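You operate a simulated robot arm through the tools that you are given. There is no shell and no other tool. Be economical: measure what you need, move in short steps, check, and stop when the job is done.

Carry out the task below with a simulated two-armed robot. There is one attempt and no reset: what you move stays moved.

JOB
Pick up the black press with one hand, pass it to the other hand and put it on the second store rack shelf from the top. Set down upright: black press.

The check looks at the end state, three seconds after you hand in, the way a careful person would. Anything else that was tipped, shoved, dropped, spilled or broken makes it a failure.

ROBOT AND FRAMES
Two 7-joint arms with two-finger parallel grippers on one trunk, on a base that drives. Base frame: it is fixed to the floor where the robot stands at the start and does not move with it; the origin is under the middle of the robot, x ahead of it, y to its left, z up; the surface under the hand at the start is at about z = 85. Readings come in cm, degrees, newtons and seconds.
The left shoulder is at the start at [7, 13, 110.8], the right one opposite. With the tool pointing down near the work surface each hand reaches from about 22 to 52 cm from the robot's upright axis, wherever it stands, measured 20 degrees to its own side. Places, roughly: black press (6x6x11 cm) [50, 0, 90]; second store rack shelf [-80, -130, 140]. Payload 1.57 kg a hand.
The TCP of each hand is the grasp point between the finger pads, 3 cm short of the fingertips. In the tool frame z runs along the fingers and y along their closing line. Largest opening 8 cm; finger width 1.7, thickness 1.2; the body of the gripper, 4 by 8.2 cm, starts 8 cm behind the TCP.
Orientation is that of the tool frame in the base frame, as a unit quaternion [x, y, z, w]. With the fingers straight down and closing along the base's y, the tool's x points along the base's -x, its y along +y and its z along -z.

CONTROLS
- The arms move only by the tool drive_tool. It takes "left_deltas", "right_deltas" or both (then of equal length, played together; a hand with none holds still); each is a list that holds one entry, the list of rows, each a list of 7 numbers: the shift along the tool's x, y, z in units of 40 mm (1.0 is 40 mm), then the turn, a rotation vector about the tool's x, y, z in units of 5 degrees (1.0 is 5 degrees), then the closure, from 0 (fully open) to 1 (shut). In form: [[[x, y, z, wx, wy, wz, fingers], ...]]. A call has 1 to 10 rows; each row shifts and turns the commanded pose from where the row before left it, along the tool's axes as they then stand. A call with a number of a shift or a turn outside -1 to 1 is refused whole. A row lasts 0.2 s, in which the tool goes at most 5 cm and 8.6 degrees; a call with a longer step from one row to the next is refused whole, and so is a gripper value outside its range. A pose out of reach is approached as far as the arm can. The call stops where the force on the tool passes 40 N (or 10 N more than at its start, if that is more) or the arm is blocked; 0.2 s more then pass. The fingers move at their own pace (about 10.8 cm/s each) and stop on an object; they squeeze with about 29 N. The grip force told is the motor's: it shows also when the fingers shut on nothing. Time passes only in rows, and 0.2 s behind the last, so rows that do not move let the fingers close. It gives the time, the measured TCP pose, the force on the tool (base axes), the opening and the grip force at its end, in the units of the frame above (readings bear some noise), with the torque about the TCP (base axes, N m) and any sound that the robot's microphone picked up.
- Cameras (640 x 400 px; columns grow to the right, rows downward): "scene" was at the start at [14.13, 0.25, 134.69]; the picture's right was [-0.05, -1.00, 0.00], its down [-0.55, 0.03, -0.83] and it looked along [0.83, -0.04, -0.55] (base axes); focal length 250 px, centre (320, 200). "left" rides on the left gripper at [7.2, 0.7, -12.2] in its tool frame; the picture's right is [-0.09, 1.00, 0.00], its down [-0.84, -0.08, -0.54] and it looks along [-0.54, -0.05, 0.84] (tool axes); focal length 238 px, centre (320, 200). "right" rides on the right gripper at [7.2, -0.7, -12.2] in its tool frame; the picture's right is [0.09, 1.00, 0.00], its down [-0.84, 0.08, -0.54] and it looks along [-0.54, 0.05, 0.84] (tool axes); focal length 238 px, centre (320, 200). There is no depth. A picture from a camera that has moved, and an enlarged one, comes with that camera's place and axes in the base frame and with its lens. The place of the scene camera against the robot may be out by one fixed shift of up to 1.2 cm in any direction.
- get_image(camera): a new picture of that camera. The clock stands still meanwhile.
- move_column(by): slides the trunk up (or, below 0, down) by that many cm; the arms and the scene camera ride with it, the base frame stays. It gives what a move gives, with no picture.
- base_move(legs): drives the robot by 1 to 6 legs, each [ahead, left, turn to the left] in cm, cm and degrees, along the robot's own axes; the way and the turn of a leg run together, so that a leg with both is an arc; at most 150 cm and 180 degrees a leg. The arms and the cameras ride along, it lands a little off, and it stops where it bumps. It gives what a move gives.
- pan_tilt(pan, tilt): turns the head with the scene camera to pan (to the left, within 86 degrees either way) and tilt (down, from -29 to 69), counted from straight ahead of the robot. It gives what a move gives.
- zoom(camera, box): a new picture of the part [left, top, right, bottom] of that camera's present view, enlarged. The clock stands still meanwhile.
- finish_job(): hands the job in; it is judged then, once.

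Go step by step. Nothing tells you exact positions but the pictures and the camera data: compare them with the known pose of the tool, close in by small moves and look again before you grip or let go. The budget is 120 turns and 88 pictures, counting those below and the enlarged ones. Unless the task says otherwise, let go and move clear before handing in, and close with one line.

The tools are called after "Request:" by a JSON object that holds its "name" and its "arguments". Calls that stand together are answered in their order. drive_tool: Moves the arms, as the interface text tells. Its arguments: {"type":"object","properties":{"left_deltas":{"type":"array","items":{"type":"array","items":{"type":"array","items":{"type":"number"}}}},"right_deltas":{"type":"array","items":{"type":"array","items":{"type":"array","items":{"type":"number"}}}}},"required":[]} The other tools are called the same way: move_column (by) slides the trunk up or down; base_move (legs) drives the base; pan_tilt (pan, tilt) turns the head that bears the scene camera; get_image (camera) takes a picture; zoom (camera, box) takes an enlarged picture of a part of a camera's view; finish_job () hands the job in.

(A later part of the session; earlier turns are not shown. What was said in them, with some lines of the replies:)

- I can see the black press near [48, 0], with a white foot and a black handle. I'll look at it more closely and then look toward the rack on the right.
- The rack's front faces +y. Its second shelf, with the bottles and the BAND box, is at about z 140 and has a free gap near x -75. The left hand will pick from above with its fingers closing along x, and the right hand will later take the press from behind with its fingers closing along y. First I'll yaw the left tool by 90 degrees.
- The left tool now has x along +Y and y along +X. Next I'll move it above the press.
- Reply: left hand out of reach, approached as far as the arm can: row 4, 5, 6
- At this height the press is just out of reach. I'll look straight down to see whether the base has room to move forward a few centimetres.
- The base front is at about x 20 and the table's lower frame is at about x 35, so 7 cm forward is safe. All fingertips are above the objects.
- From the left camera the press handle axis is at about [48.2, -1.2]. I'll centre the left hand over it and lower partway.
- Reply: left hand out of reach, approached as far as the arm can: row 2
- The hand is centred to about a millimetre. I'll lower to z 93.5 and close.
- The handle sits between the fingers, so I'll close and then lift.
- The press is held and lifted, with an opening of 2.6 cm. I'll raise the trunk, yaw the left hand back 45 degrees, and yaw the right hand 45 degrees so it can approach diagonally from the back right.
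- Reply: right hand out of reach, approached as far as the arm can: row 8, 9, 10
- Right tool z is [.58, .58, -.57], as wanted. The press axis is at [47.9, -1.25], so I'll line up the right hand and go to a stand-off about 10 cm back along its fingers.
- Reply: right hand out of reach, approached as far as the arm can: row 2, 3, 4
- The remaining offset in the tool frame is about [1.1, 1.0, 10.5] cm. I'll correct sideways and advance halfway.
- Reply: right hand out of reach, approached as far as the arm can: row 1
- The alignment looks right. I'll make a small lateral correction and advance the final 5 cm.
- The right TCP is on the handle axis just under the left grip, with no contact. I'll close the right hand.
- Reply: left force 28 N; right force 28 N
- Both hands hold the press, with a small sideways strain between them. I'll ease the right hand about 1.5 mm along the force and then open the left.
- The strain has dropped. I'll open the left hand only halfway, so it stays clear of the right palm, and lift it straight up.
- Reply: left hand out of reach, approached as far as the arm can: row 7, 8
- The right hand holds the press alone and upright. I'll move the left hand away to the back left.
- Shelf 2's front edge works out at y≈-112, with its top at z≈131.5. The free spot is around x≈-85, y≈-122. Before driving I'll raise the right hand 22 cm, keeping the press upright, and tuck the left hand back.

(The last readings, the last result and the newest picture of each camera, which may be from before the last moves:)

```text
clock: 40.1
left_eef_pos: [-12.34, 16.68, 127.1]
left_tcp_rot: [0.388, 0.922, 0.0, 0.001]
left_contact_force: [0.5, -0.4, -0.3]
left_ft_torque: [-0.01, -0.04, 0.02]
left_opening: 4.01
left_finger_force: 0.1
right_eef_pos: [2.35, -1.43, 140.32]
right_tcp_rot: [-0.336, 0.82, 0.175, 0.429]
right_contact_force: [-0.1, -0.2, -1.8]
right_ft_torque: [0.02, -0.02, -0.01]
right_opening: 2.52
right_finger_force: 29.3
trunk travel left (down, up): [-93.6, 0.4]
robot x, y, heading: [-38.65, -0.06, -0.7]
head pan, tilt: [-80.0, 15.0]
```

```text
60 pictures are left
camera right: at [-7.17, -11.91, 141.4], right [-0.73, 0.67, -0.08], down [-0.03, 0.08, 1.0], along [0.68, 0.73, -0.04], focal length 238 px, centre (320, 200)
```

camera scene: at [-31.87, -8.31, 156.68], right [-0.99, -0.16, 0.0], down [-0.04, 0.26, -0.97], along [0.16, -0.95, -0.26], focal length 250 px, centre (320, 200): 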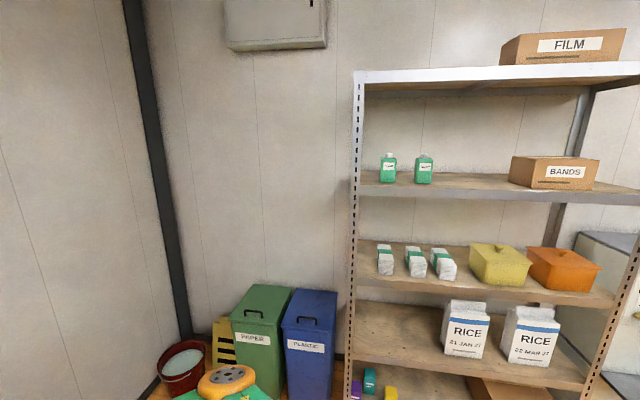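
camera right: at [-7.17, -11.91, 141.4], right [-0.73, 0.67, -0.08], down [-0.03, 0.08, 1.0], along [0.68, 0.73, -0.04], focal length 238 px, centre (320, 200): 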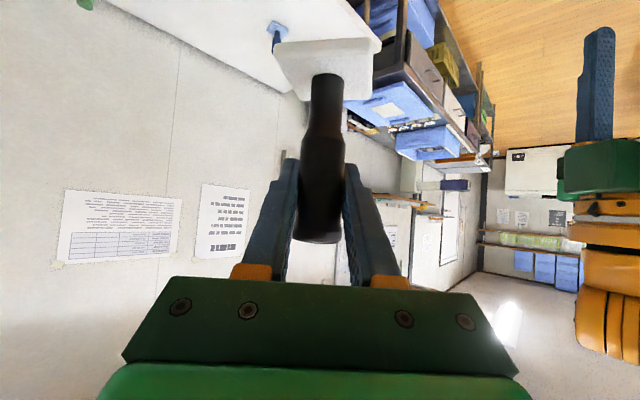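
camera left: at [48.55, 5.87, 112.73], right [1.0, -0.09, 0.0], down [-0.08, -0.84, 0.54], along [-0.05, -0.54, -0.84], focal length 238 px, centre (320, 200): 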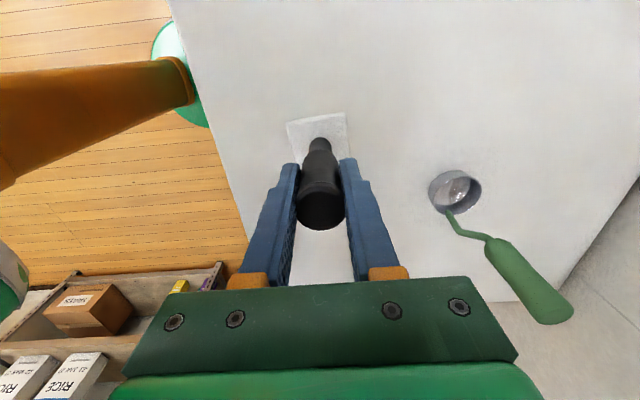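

The press hangs upright. I'll shift the right hand outward and up a little, then yaw it to point straight ahead of the robot.

Request:
{"name": "drive_tool", "arguments": {"right_deltas": [[[-0.03, -0.75, -0.4, 0, 0, 0, 1], [-0.03, -0.75, -0.4, 0, 0, 0, 1], [-0.03, -0.75, -0.4, 0, 0, 0, 1], [-0.03, -0.75, -0.4, 0, 0, 0, 1], [0, 0, 0, 0.822, 0, 0.569, 1], [0, 0, 0, 0.822, 0, 0.569, 1], [0, 0, 0, 0.822, 0, 0.569, 1], [0, 0, 0, 0.822, 0, 0.569, 1], [0, 0, 0, 0.822, 0, 0.569, 1]]]}}

Request:
{"name": "drive_tool", "arguments": {"right_deltas": [[[0, 0, 0, 0.822, 0, 0.569, 1], [0, 0, 0, 0.822, 0, 0.569, 1], [0, 0, 0, 0.822, 0, 0.569, 1], [0, 0, 0, 0.822, 0, 0.569, 1], [0, 0, 0, 0, 0, 0, 1]]]}}

Request:
{"name": "base_move", "arguments": {"legs": [[0, 0, -90]]}}

Request:
{"name": "pan_tilt", "arguments": {"pan": 0, "tilt": 15}}

Request:
{"name": "get_image", "arguments": {"camera": "scene"}}

```text
clock: 42.1
left_eef_pos: [-12.42, 16.74, 127.13]
left_tcp_rot: [0.387, 0.922, -0.001, 0.002]
left_contact_force: [-0.5, -0.1, 0.1]
left_ft_torque: [-0.01, 0.0, 0.02]
left_opening: 3.98
left_finger_force: 0.1
right_eef_pos: [5.29, -8.49, 142.6]
right_tcp_rot: [-0.149, 0.874, 0.077, 0.456]
right_contact_force: [-0.1, 0.0, 0.2]
right_ft_torque: [0.01, -0.01, -0.01]
right_opening: 2.55
right_finger_force: 28.6
right hand out of reach, approached as far as the arm can: row 3, 4
trunk travel left (down, up): [-93.6, 0.4]
robot x, y, heading: [-38.62, 0.31, -0.7]
head pan, tilt: [-80.0, 15.0]
```

```text
clock: 43.3
left_eef_pos: [-12.35, 16.8, 127.1]
left_tcp_rot: [0.388, 0.922, 0.001, 0.0]
left_contact_force: [-0.5, -0.3, -0.1]
left_ft_torque: [-0.02, 0.02, 0.02]
left_opening: 3.99
left_finger_force: 0.0
right_eef_pos: [5.23, -8.51, 142.61]
right_tcp_rot: [0.005, 0.886, -0.004, 0.463]
right_contact_force: [0.1, -0.1, -0.1]
right_ft_torque: [-0.02, 0.02, 0.01]
right_opening: 2.56
right_finger_force: 29.1
trunk travel left (down, up): [-93.6, 0.4]
robot x, y, heading: [-38.59, 0.62, -0.7]
head pan, tilt: [-80.0, 15.0]
```

```text
clock: 47.5
left_eef_pos: [-22.35, -26.01, 127.21]
left_tcp_rot: [0.926, 0.377, -0.001, 0.001]
left_contact_force: [0.4, -0.7, -0.3]
left_ft_torque: [-0.01, -0.01, 0.02]
left_opening: 3.97
left_finger_force: 0.0
right_eef_pos: [-47.58, -43.62, 142.56]
right_tcp_rot: [0.63, 0.623, -0.331, 0.324]
right_contact_force: [1.0, 0.4, -0.5]
right_ft_torque: [0.01, 0.01, 0.0]
right_opening: 2.54
right_finger_force: 28.8
trunk travel left (down, up): [-93.6, 0.4]
robot x, y, heading: [-38.79, 0.3, -90.9]
head pan, tilt: [-80.0, 15.0]
```

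```text
clock: 49.1
left_eef_pos: [-22.33, -26.03, 127.2]
left_tcp_rot: [0.926, 0.377, 0.0, 0.0]
left_contact_force: [-0.2, -0.6, -0.1]
left_ft_torque: [0.04, 0.01, -0.01]
left_opening: 4.02
left_finger_force: 0.2
right_eef_pos: [-47.68, -43.74, 142.68]
right_tcp_rot: [0.63, 0.624, -0.33, 0.324]
right_contact_force: [0.1, 0.1, -2.8]
right_ft_torque: [-0.03, 0.01, -0.03]
right_opening: 2.57
right_finger_force: 29.0
trunk travel left (down, up): [-93.6, 0.4]
robot x, y, heading: [-38.56, 0.06, -90.8]
head pan, tilt: [0.0, 15.0]
```

```text
59 pictures are left
camera scene: at [-38.66, -13.42, 156.68], right [-1.0, 0.01, 0.0], down [0.0, 0.26, -0.97], along [-0.01, -0.97, -0.26], focal length 250 px, centre (320, 200)
```

scene: 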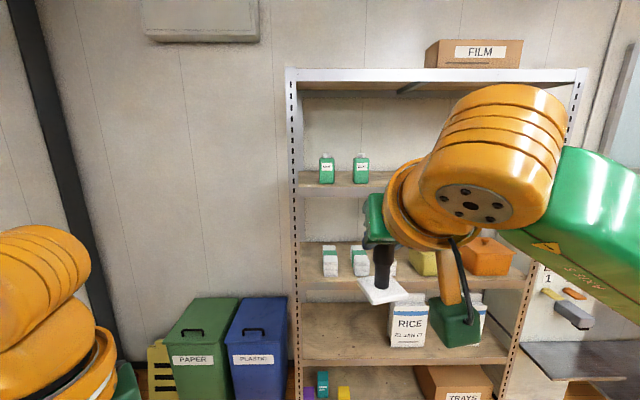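

The rack is in view. I'll shift 37 cm right and drive most of the way forward, stopping short of the shelf to check the height.

Request:
{"name": "base_move", "arguments": {"legs": [[0, 0, 0.8], [0, -37, 0], [50, 0, 0]]}}

Request:
{"name": "get_image", "arguments": {"camera": "scene"}}

Request:
{"name": "get_image", "arguments": {"camera": "right"}}

Request:
{"name": "get_image", "arguments": {"camera": "left"}}

```text
clock: 54.3
left_eef_pos: [-59.89, -74.9, 127.1]
left_tcp_rot: [0.924, 0.382, -0.001, 0.001]
left_contact_force: [0.1, -0.4, 0.2]
left_ft_torque: [-0.01, 0.01, 0.02]
left_opening: 4.02
left_finger_force: 0.0
right_eef_pos: [-84.93, -92.76, 142.79]
right_tcp_rot: [0.626, 0.627, -0.329, 0.326]
right_contact_force: [0.1, 0.7, -0.4]
right_ft_torque: [-0.02, 0.01, -0.04]
right_opening: 2.53
right_finger_force: 28.9
trunk travel left (down, up): [-93.6, 0.4]
robot x, y, heading: [-76.59, -49.0, -89.9]
head pan, tilt: [0.0, 15.0]
```

```text
58 pictures are left
camera scene: at [-76.35, -62.37, 156.71], right [-1.0, 0.0, 0.0], down [0.0, 0.26, -0.97], along [0.0, -0.97, -0.26], focal length 250 px, centre (320, 200)
```

scene: 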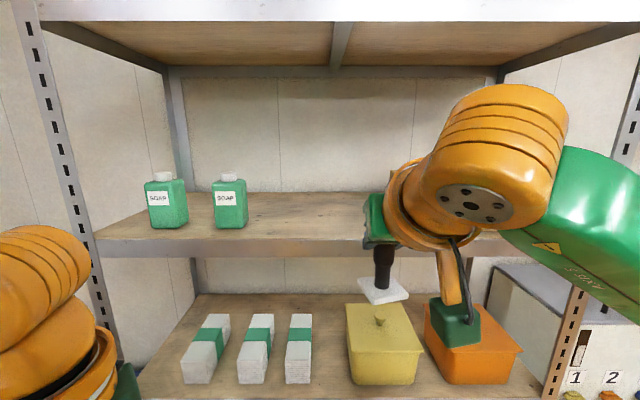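

```text
57 pictures are left
camera right: at [-85.57, -78.64, 143.72], right [1.0, 0.05, -0.08], down [0.08, -0.03, 1.0], along [0.05, -1.0, -0.03], focal length 238 px, centre (320, 200)
```

right: 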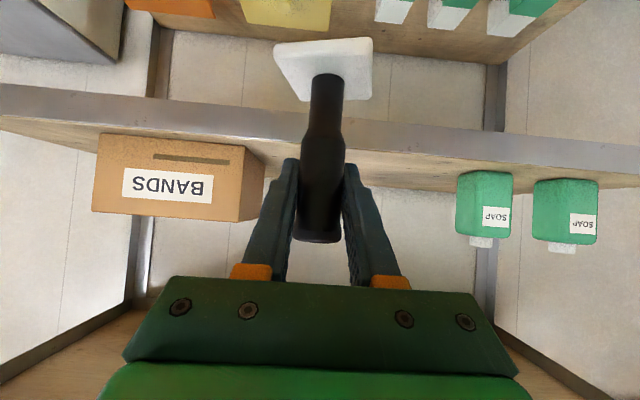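

```text
56 pictures are left
camera left: at [-54.38, -70.4, 139.34], right [0.64, -0.77, 0.0], down [-0.65, -0.53, 0.54], along [-0.42, -0.35, -0.84], focal length 238 px, centre (320, 200)
```

left: 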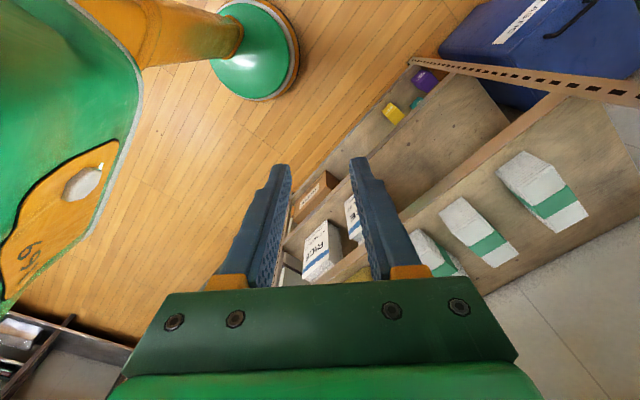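

I need a precise shelf height before going in, so I'll zoom on the shelf edge from both cameras.

Request:
{"name": "zoom", "arguments": {"camera": "scene", "box": [240, 180, 400, 280]}}

Request:
{"name": "zoom", "arguments": {"camera": "right", "box": [330, 80, 490, 180]}}

```text
4.00 times, centred on (320, 230) of scene
camera zoom: at [-76.35, -62.37, 156.71], right [-1.0, 0.0, 0.0], down [0.0, 0.26, -0.97], along [0.0, -0.97, -0.26], focal length 1000 px, centre (320, 80)
```

zoom: 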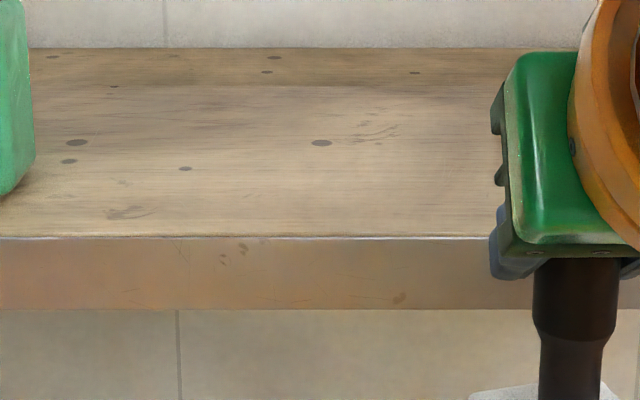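

```text
4.00 times, centred on (410, 130) of right
camera zoom: at [-85.57, -78.64, 143.72], right [1.0, 0.05, -0.08], down [0.08, -0.03, 1.0], along [0.05, -1.0, -0.03], focal length 953 px, centre (-40, 480)
```

zoom: 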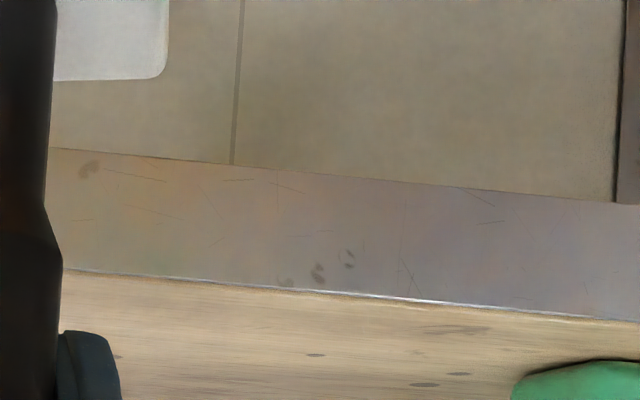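

Triangulated, the shelf top is at z≈135 and its front edge at y≈-111. The press bottom is at about 136, so I'll raise the hand 5 cm before going in.

Request:
{"name": "drive_tool", "arguments": {"right_deltas": [[[-0.41, 0, -0.285, 0, 0, 0, 1], [-0.41, 0, -0.285, 0, 0, 0, 1], [-0.2, 0, -0.14, 0, 0, 0, 1], [0, 0, 0, 0, 0, 0, 1]]]}}

Request:
{"name": "get_image", "arguments": {"camera": "scene"}}

```text
clock: 55.3
left_eef_pos: [-59.88, -75.29, 126.94]
left_tcp_rot: [0.924, 0.382, 0.0, 0.0]
left_contact_force: [-0.7, 0.1, -0.8]
left_ft_torque: [0.0, 0.03, -0.01]
left_opening: 4.02
left_finger_force: 0.0
right_eef_pos: [-85.11, -92.95, 147.35]
right_tcp_rot: [0.627, 0.627, -0.328, 0.325]
right_contact_force: [0.1, -0.7, -1.3]
right_ft_torque: [-0.02, 0.02, -0.01]
right_opening: 2.55
right_finger_force: 29.1
trunk travel left (down, up): [-93.6, 0.4]
robot x, y, heading: [-76.37, -49.16, -89.8]
head pan, tilt: [0.0, 15.0]
```

```text
53 pictures are left
camera scene: at [-76.37, -62.77, 156.67], right [-1.0, 0.0, 0.0], down [0.0, 0.26, -0.97], along [0.0, -0.97, -0.26], focal length 250 px, centre (320, 200)
```

scene: 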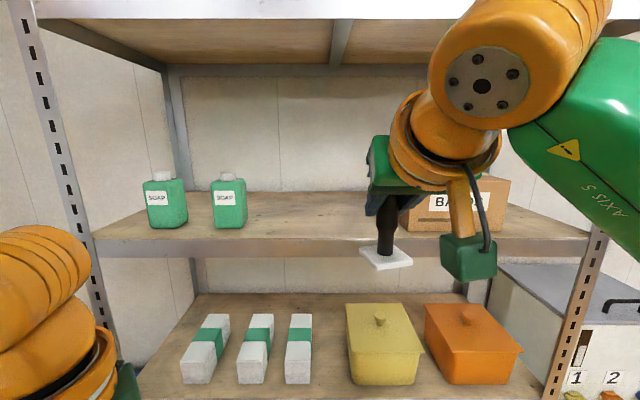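

There is clearance now. I'll tuck the left hand back a bit, shift 4 cm left away from the BANDS box, and drive in partway.

Request:
{"name": "drive_tool", "arguments": {"left_deltas": [[[0.5, -0.5, 0, 0, 0, 0, 0.5], [0.5, -0.5, 0, 0, 0, 0, 0.5], [0, 0, 0, 0, 0, 0, 0.5]]]}}

Request:
{"name": "base_move", "arguments": {"legs": [[0, 4, 0], [14, 0, 0]]}}

Request:
{"name": "get_image", "arguments": {"camera": "scene"}}

Request:
{"name": "get_image", "arguments": {"camera": "right"}}

```text
clock: 56.1
left_eef_pos: [-60.01, -69.43, 127.06]
left_tcp_rot: [0.924, 0.382, 0.0, 0.001]
left_contact_force: [0.3, -1.5, 0.2]
left_ft_torque: [0.03, 0.01, 0.0]
left_opening: 4.0
left_finger_force: 0.0
right_eef_pos: [-85.09, -92.97, 147.46]
right_tcp_rot: [0.627, 0.626, -0.33, 0.325]
right_contact_force: [0.4, 0.0, -1.1]
right_ft_torque: [-0.01, -0.02, 0.04]
right_opening: 2.57
right_finger_force: 28.8
trunk travel left (down, up): [-93.6, 0.4]
robot x, y, heading: [-76.42, -49.2, -90.1]
head pan, tilt: [0.0, 15.0]
```

```text
clock: 57.9
left_eef_pos: [-56.01, -82.84, 127.18]
left_tcp_rot: [0.925, 0.381, -0.001, 0.002]
left_contact_force: [-0.1, -0.3, 0.7]
left_ft_torque: [-0.02, 0.01, 0.04]
left_opening: 4.0
left_finger_force: 0.1
right_eef_pos: [-81.22, -105.97, 147.72]
right_tcp_rot: [0.627, 0.625, -0.331, 0.328]
right_contact_force: [0.6, 0.2, 0.2]
right_ft_torque: [-0.01, -0.02, -0.02]
right_opening: 2.53
right_finger_force: 29.0
trunk travel left (down, up): [-93.6, 0.4]
robot x, y, heading: [-72.51, -63.17, -90.2]
head pan, tilt: [0.0, 15.0]
```

```text
52 pictures are left
camera scene: at [-72.46, -75.79, 156.75], right [-1.0, 0.0, 0.0], down [0.0, 0.25, -0.97], along [0.0, -0.97, -0.25], focal length 250 px, centre (320, 200)
```

scene: 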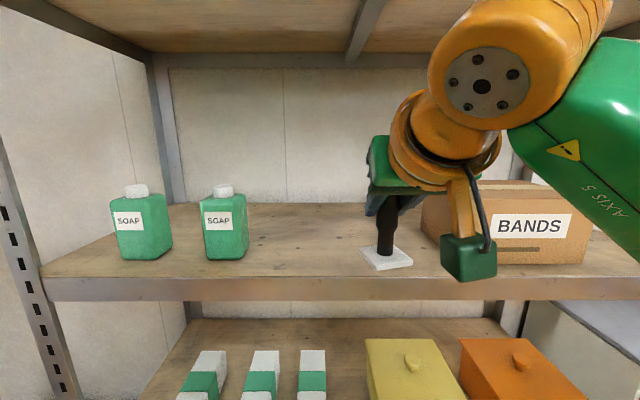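

```text
51 pictures are left
camera right: at [-81.79, -91.96, 148.66], right [1.0, 0.05, -0.08], down [0.08, -0.03, 1.0], along [0.05, -1.0, -0.03], focal length 238 px, centre (320, 200)
```

right: 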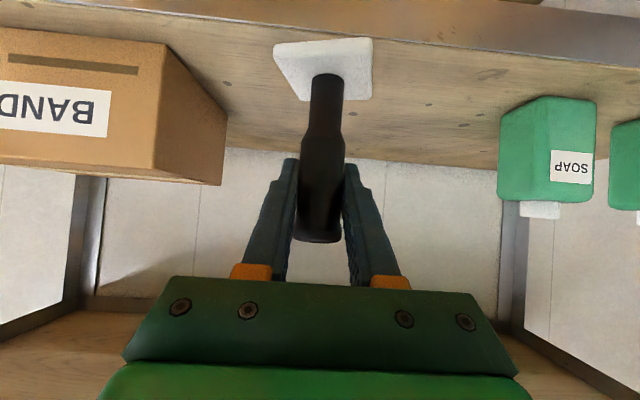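

Clearance looks good. I'll drive the last 14 cm so the press sits about 9 cm inside the front edge.

Request:
{"name": "base_move", "arguments": {"legs": [[14, 0, 0]]}}

Request:
{"name": "get_image", "arguments": {"camera": "scene"}}

Request:
{"name": "get_image", "arguments": {"camera": "right"}}

```text
clock: 59.2
left_eef_pos: [-56.05, -96.94, 127.05]
left_tcp_rot: [0.925, 0.38, -0.002, 0.002]
left_contact_force: [0.8, -0.6, -0.5]
left_ft_torque: [-0.04, 0.03, 0.01]
left_opening: 4.0
left_finger_force: 0.1
right_eef_pos: [-81.35, -120.1, 147.84]
right_tcp_rot: [0.627, 0.624, -0.332, 0.327]
right_contact_force: [-0.6, 0.7, -1.1]
right_ft_torque: [0.01, -0.01, -0.02]
right_opening: 2.56
right_finger_force: 29.0
trunk travel left (down, up): [-93.6, 0.4]
robot x, y, heading: [-72.43, -76.97, -90.3]
head pan, tilt: [0.0, 15.0]
```

```text
50 pictures are left
camera scene: at [-72.49, -89.82, 156.76], right [-1.0, 0.01, 0.0], down [0.0, 0.25, -0.97], along [-0.01, -0.97, -0.25], focal length 250 px, centre (320, 200)
```

scene: 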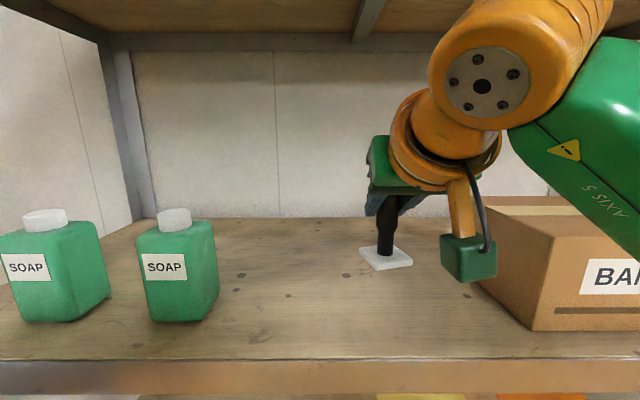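

```text
49 pictures are left
camera right: at [-81.83, -105.98, 148.69], right [1.0, 0.05, -0.08], down [0.08, -0.03, 1.0], along [0.04, -1.0, -0.03], focal length 238 px, centre (320, 200)
```

right: 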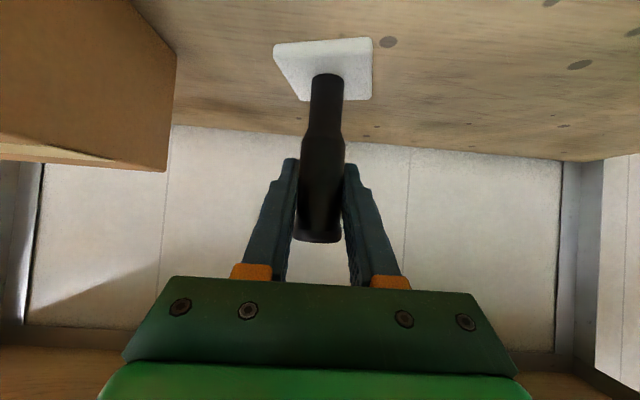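

The press is over the free spot at [-81, -120], with the front edge at about -110. I'll lower 4.4 cm and then creep down.

Request:
{"name": "drive_tool", "arguments": {"right_deltas": [[[0.226, 0, 0.157, 0, 0, 0, 1], [0.226, 0, 0.157, 0, 0, 0, 1], [0.226, 0, 0.157, 0, 0, 0, 1], [0.226, 0, 0.157, 0, 0, 0, 1], [0, 0, 0, 0, 0, 0, 1]]]}}

Request:
{"name": "zoom", "arguments": {"camera": "scene", "box": [320, 220, 480, 320]}}

```text
clock: 60.5
left_eef_pos: [-56.12, -97.43, 127.19]
left_tcp_rot: [0.925, 0.381, 0.0, 0.0]
left_contact_force: [0.2, 0.3, 0.0]
left_ft_torque: [-0.01, 0.02, 0.0]
left_opening: 4.01
left_finger_force: 0.0
right_eef_pos: [-81.23, -120.81, 143.2]
right_tcp_rot: [0.627, 0.625, -0.33, 0.328]
right_contact_force: [0.0, -3.4, 14.6]
right_ft_torque: [-0.01, -0.16, -0.04]
right_opening: 2.55
right_finger_force: 28.3
trunk travel left (down, up): [-93.6, 0.4]
robot x, y, heading: [-72.62, -76.87, -90.2]
head pan, tilt: [0.0, 15.0]
```

```text
4.00 times, centred on (400, 270) of scene
camera zoom: at [-72.46, -90.54, 156.71], right [-1.0, 0.01, 0.0], down [0.0, 0.26, -0.97], along [-0.01, -0.97, -0.26], focal length 1000 px, centre (0, -80)
```

zoom: 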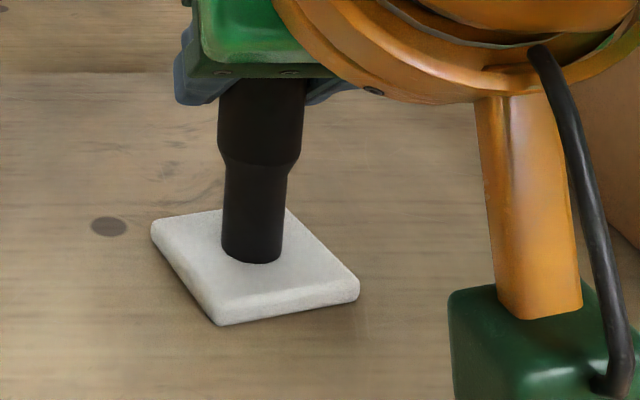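

Contact shows 14.6 N upward, so the press is already on the shelf. I'll check that the foot lies flat.

Request:
{"name": "zoom", "arguments": {"camera": "right", "box": [230, 20, 420, 140]}}

Request:
{"name": "zoom", "arguments": {"camera": "scene", "box": [350, 265, 420, 309]}}

```text
3.33 times, centred on (325, 80) of right
camera zoom: at [-81.85, -106.69, 144.2], right [1.0, 0.05, -0.08], down [0.08, -0.03, 1.0], along [0.04, -1.0, -0.03], focal length 794 px, centre (303, 600)
```

zoom: 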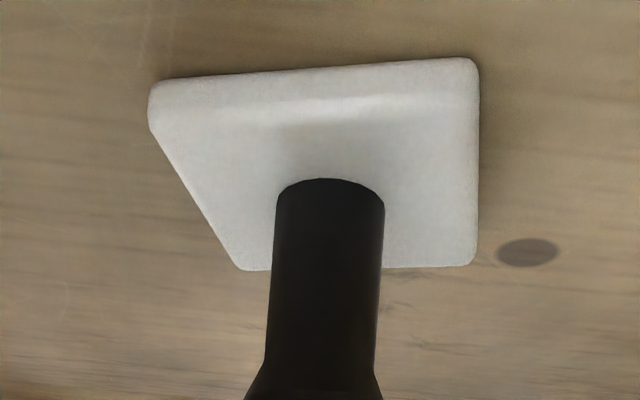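

```text
9.09 times, centred on (385, 287) of scene
camera zoom: at [-72.46, -90.54, 156.71], right [-1.0, 0.01, 0.0], down [0.0, 0.26, -0.97], along [-0.01, -0.97, -0.26], focal length 2273 px, centre (-271, -591)
```

zoom: 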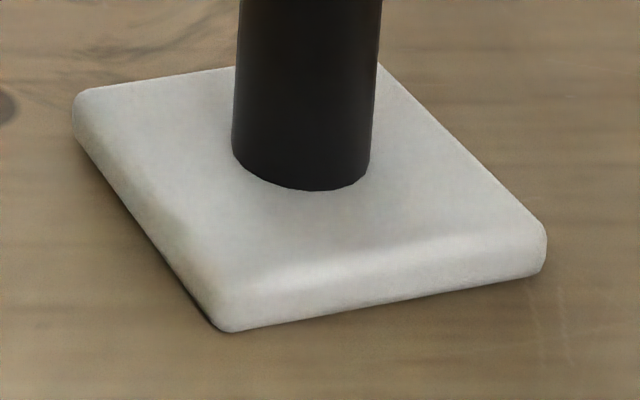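

The foot is practically flat. I'll ease off a millimetre and then open slowly.

Request:
{"name": "drive_tool", "arguments": {"right_deltas": [[[-0.02, 0, -0.014, 0, 0, 0, 1], [0, 0, 0, 0, 0, 0, 1]]]}}

```text
clock: 61.0
left_eef_pos: [-56.09, -97.44, 127.02]
left_tcp_rot: [0.925, 0.38, 0.0, 0.0]
left_contact_force: [-0.5, -0.2, -0.2]
left_ft_torque: [0.02, 0.06, 0.03]
left_opening: 4.0
left_finger_force: 0.0
right_eef_pos: [-81.33, -120.85, 143.13]
right_tcp_rot: [0.627, 0.626, -0.329, 0.326]
right_contact_force: [-1.0, -4.2, 11.8]
right_ft_torque: [-0.22, -0.15, -0.1]
right_opening: 2.55
right_finger_force: 29.2
trunk travel left (down, up): [-93.6, 0.4]
robot x, y, heading: [-72.47, -76.82, -90.4]
head pan, tilt: [0.0, 15.0]
```

Request:
{"name": "drive_tool", "arguments": {"right_deltas": [[[-0.045, 0, -0.03, 0, 0, 0, 1], [0, 0, 0, 0, 0, 0, 1]]]}}

Request:
{"name": "drive_tool", "arguments": {"right_deltas": [[[0, 0, 0, 0, 0, 0, 0.65], [0, 0, 0, 0, 0, 0, 0.55], [0, 0, 0, 0, 0, 0, 0.4], [0, 0, 0, 0, 0, 0, 0.3], [0, 0, 0, 0, 0, 0, 0.3]]]}}

Request:
{"name": "get_image", "arguments": {"camera": "right"}}

Request:
{"name": "get_image", "arguments": {"camera": "scene"}}

```text
clock: 61.6
left_eef_pos: [-56.09, -97.39, 127.09]
left_tcp_rot: [0.925, 0.38, -0.001, 0.0]
left_contact_force: [-0.3, -0.1, 0.3]
left_ft_torque: [0.01, -0.01, 0.0]
left_opening: 3.99
left_finger_force: 0.1
right_eef_pos: [-81.24, -120.83, 143.37]
right_tcp_rot: [0.627, 0.626, -0.33, 0.325]
right_contact_force: [0.0, -0.3, -0.2]
right_ft_torque: [0.01, 0.0, 0.01]
right_opening: 2.54
right_finger_force: 29.0
trunk travel left (down, up): [-93.6, 0.4]
robot x, y, heading: [-72.91, -76.75, -90.3]
head pan, tilt: [0.0, 15.0]
```

```text
clock: 62.9
left_eef_pos: [-56.08, -97.51, 127.08]
left_tcp_rot: [0.925, 0.38, 0.0, 0.001]
left_contact_force: [0.7, 0.3, -0.3]
left_ft_torque: [0.01, 0.0, 0.01]
left_opening: 3.99
left_finger_force: 0.1
right_eef_pos: [-81.18, -120.78, 143.24]
right_tcp_rot: [0.628, 0.626, -0.329, 0.326]
right_contact_force: [0.5, -0.2, -0.4]
right_ft_torque: [-0.02, -0.02, 0.0]
right_opening: 5.61
right_finger_force: 0.1
trunk travel left (down, up): [-93.6, 0.4]
robot x, y, heading: [-72.53, -76.97, -90.5]
head pan, tilt: [0.0, 15.0]
```

```text
45 pictures are left
camera right: at [-81.8, -106.67, 144.44], right [1.0, 0.05, -0.08], down [0.08, -0.03, 1.0], along [0.04, -1.0, -0.04], focal length 238 px, centre (320, 200)
```

right: 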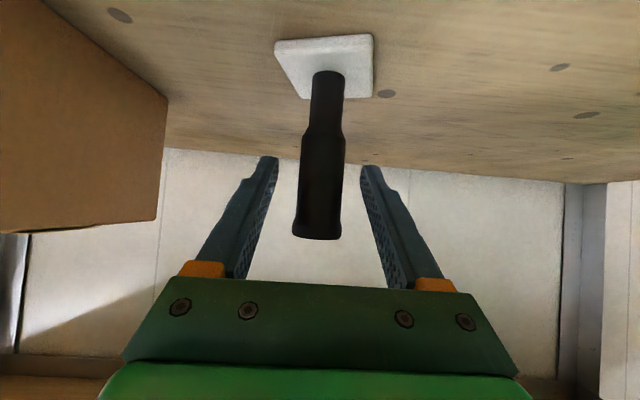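

```text
44 pictures are left
camera scene: at [-72.46, -90.56, 156.68], right [-1.0, 0.01, 0.0], down [0.0, 0.26, -0.97], along [-0.01, -0.97, -0.26], focal length 250 px, centre (320, 200)
```

scene: 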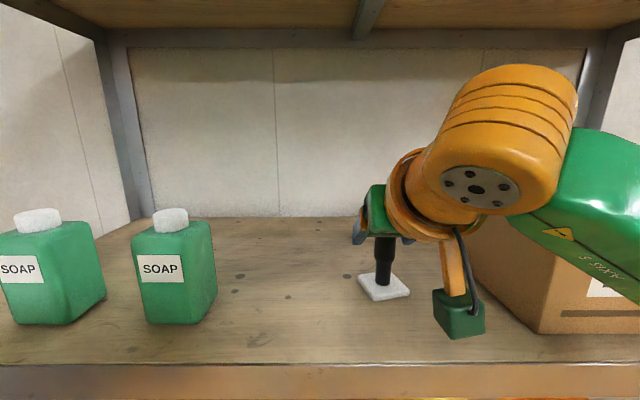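

The press stands free and upright. I'll withdraw back along the fingers and then drive back.

Request:
{"name": "drive_tool", "arguments": {"right_deltas": [[[0, 0, -0.4, 0, 0, 0, 0.3], [0, 0, -0.6, 0, 0, 0, 0.3], [0, 0, -0.6, 0, 0, 0, 0.3], [0, 0, -0.6, 0, 0, 0, 0.3], [0, 0, 0, 0, 0, 0, 0.3]]]}}

Request:
{"name": "get_image", "arguments": {"camera": "right"}}

```text
clock: 64.0
left_eef_pos: [-56.05, -97.48, 127.11]
left_tcp_rot: [0.925, 0.38, -0.001, 0.001]
left_contact_force: [-0.6, -0.9, -0.3]
left_ft_torque: [-0.02, -0.06, -0.01]
left_opening: 4.02
left_finger_force: 0.1
right_eef_pos: [-81.4, -113.48, 148.3]
right_tcp_rot: [0.627, 0.626, -0.33, 0.326]
right_contact_force: [-0.1, 0.1, -0.8]
right_ft_torque: [0.02, -0.02, 0.0]
right_opening: 5.59
right_finger_force: 0.0
trunk travel left (down, up): [-93.6, 0.4]
robot x, y, heading: [-72.68, -77.18, -90.2]
head pan, tilt: [0.0, 15.0]
```

```text
43 pictures are left
camera right: at [-81.92, -99.36, 149.35], right [1.0, 0.05, -0.08], down [0.08, -0.03, 1.0], along [0.04, -1.0, -0.04], focal length 238 px, centre (320, 200)
```

right: 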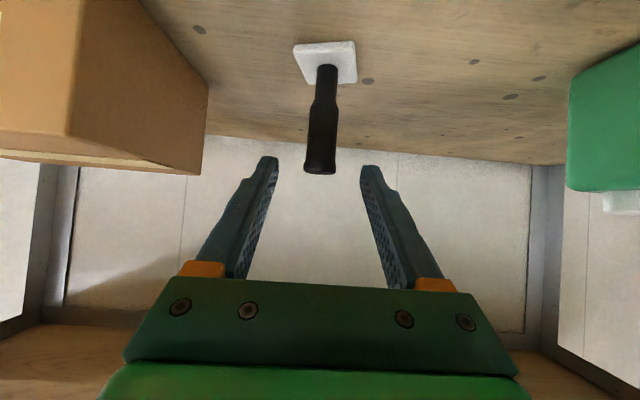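

The fingers are clear of the handle, so I'll back the base away and check.

Request:
{"name": "base_move", "arguments": {"legs": [[-40, 0, 0]]}}

Request:
{"name": "get_image", "arguments": {"camera": "scene"}}

Request:
{"name": "get_image", "arguments": {"camera": "right"}}

```text
clock: 66.5
left_eef_pos: [-55.82, -57.83, 127.0]
left_tcp_rot: [0.927, 0.376, 0.001, -0.002]
left_contact_force: [-0.3, -0.4, -0.3]
left_ft_torque: [0.01, -0.01, 0.0]
left_opening: 4.01
left_finger_force: 0.1
right_eef_pos: [-81.31, -73.79, 148.17]
right_tcp_rot: [0.631, 0.623, -0.331, 0.323]
right_contact_force: [-0.3, 0.0, -0.2]
right_ft_torque: [0.0, 0.04, -0.02]
right_opening: 5.6
right_finger_force: 0.1
trunk travel left (down, up): [-93.6, 0.4]
robot x, y, heading: [-72.49, -36.85, -90.6]
head pan, tilt: [0.0, 15.0]
```

```text
42 pictures are left
camera scene: at [-72.21, -50.93, 156.64], right [-1.0, 0.01, 0.0], down [0.0, 0.26, -0.97], along [-0.01, -0.97, -0.26], focal length 250 px, centre (320, 200)
```

scene: 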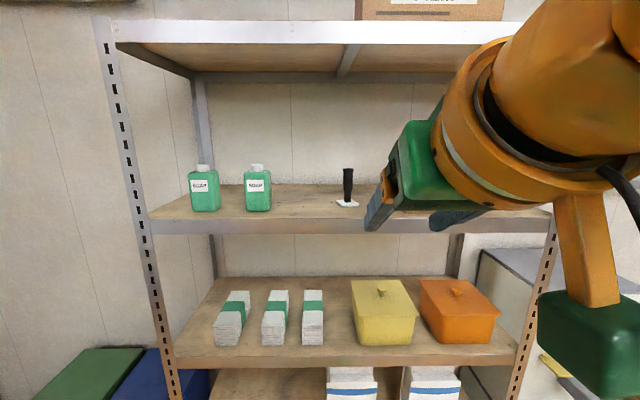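

```text
41 pictures are left
camera right: at [-81.74, -59.67, 149.27], right [1.0, 0.04, -0.08], down [0.08, -0.04, 1.0], along [0.04, -1.0, -0.04], focal length 238 px, centre (320, 200)
```

right: 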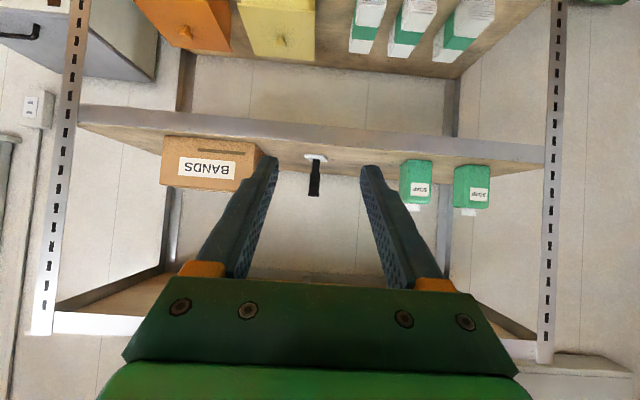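

The press stands upright on the second shelf, nothing else has moved, and both hands are clear, so I'm handing in.

Request:
{"name": "finish_job", "arguments": {}}

```text
The job is handed in.
```

The left hand picked up the black press and passed it to the right, which set it upright on the second rack shelf from the top; in the last pictures of the rack nothing else there had moved.
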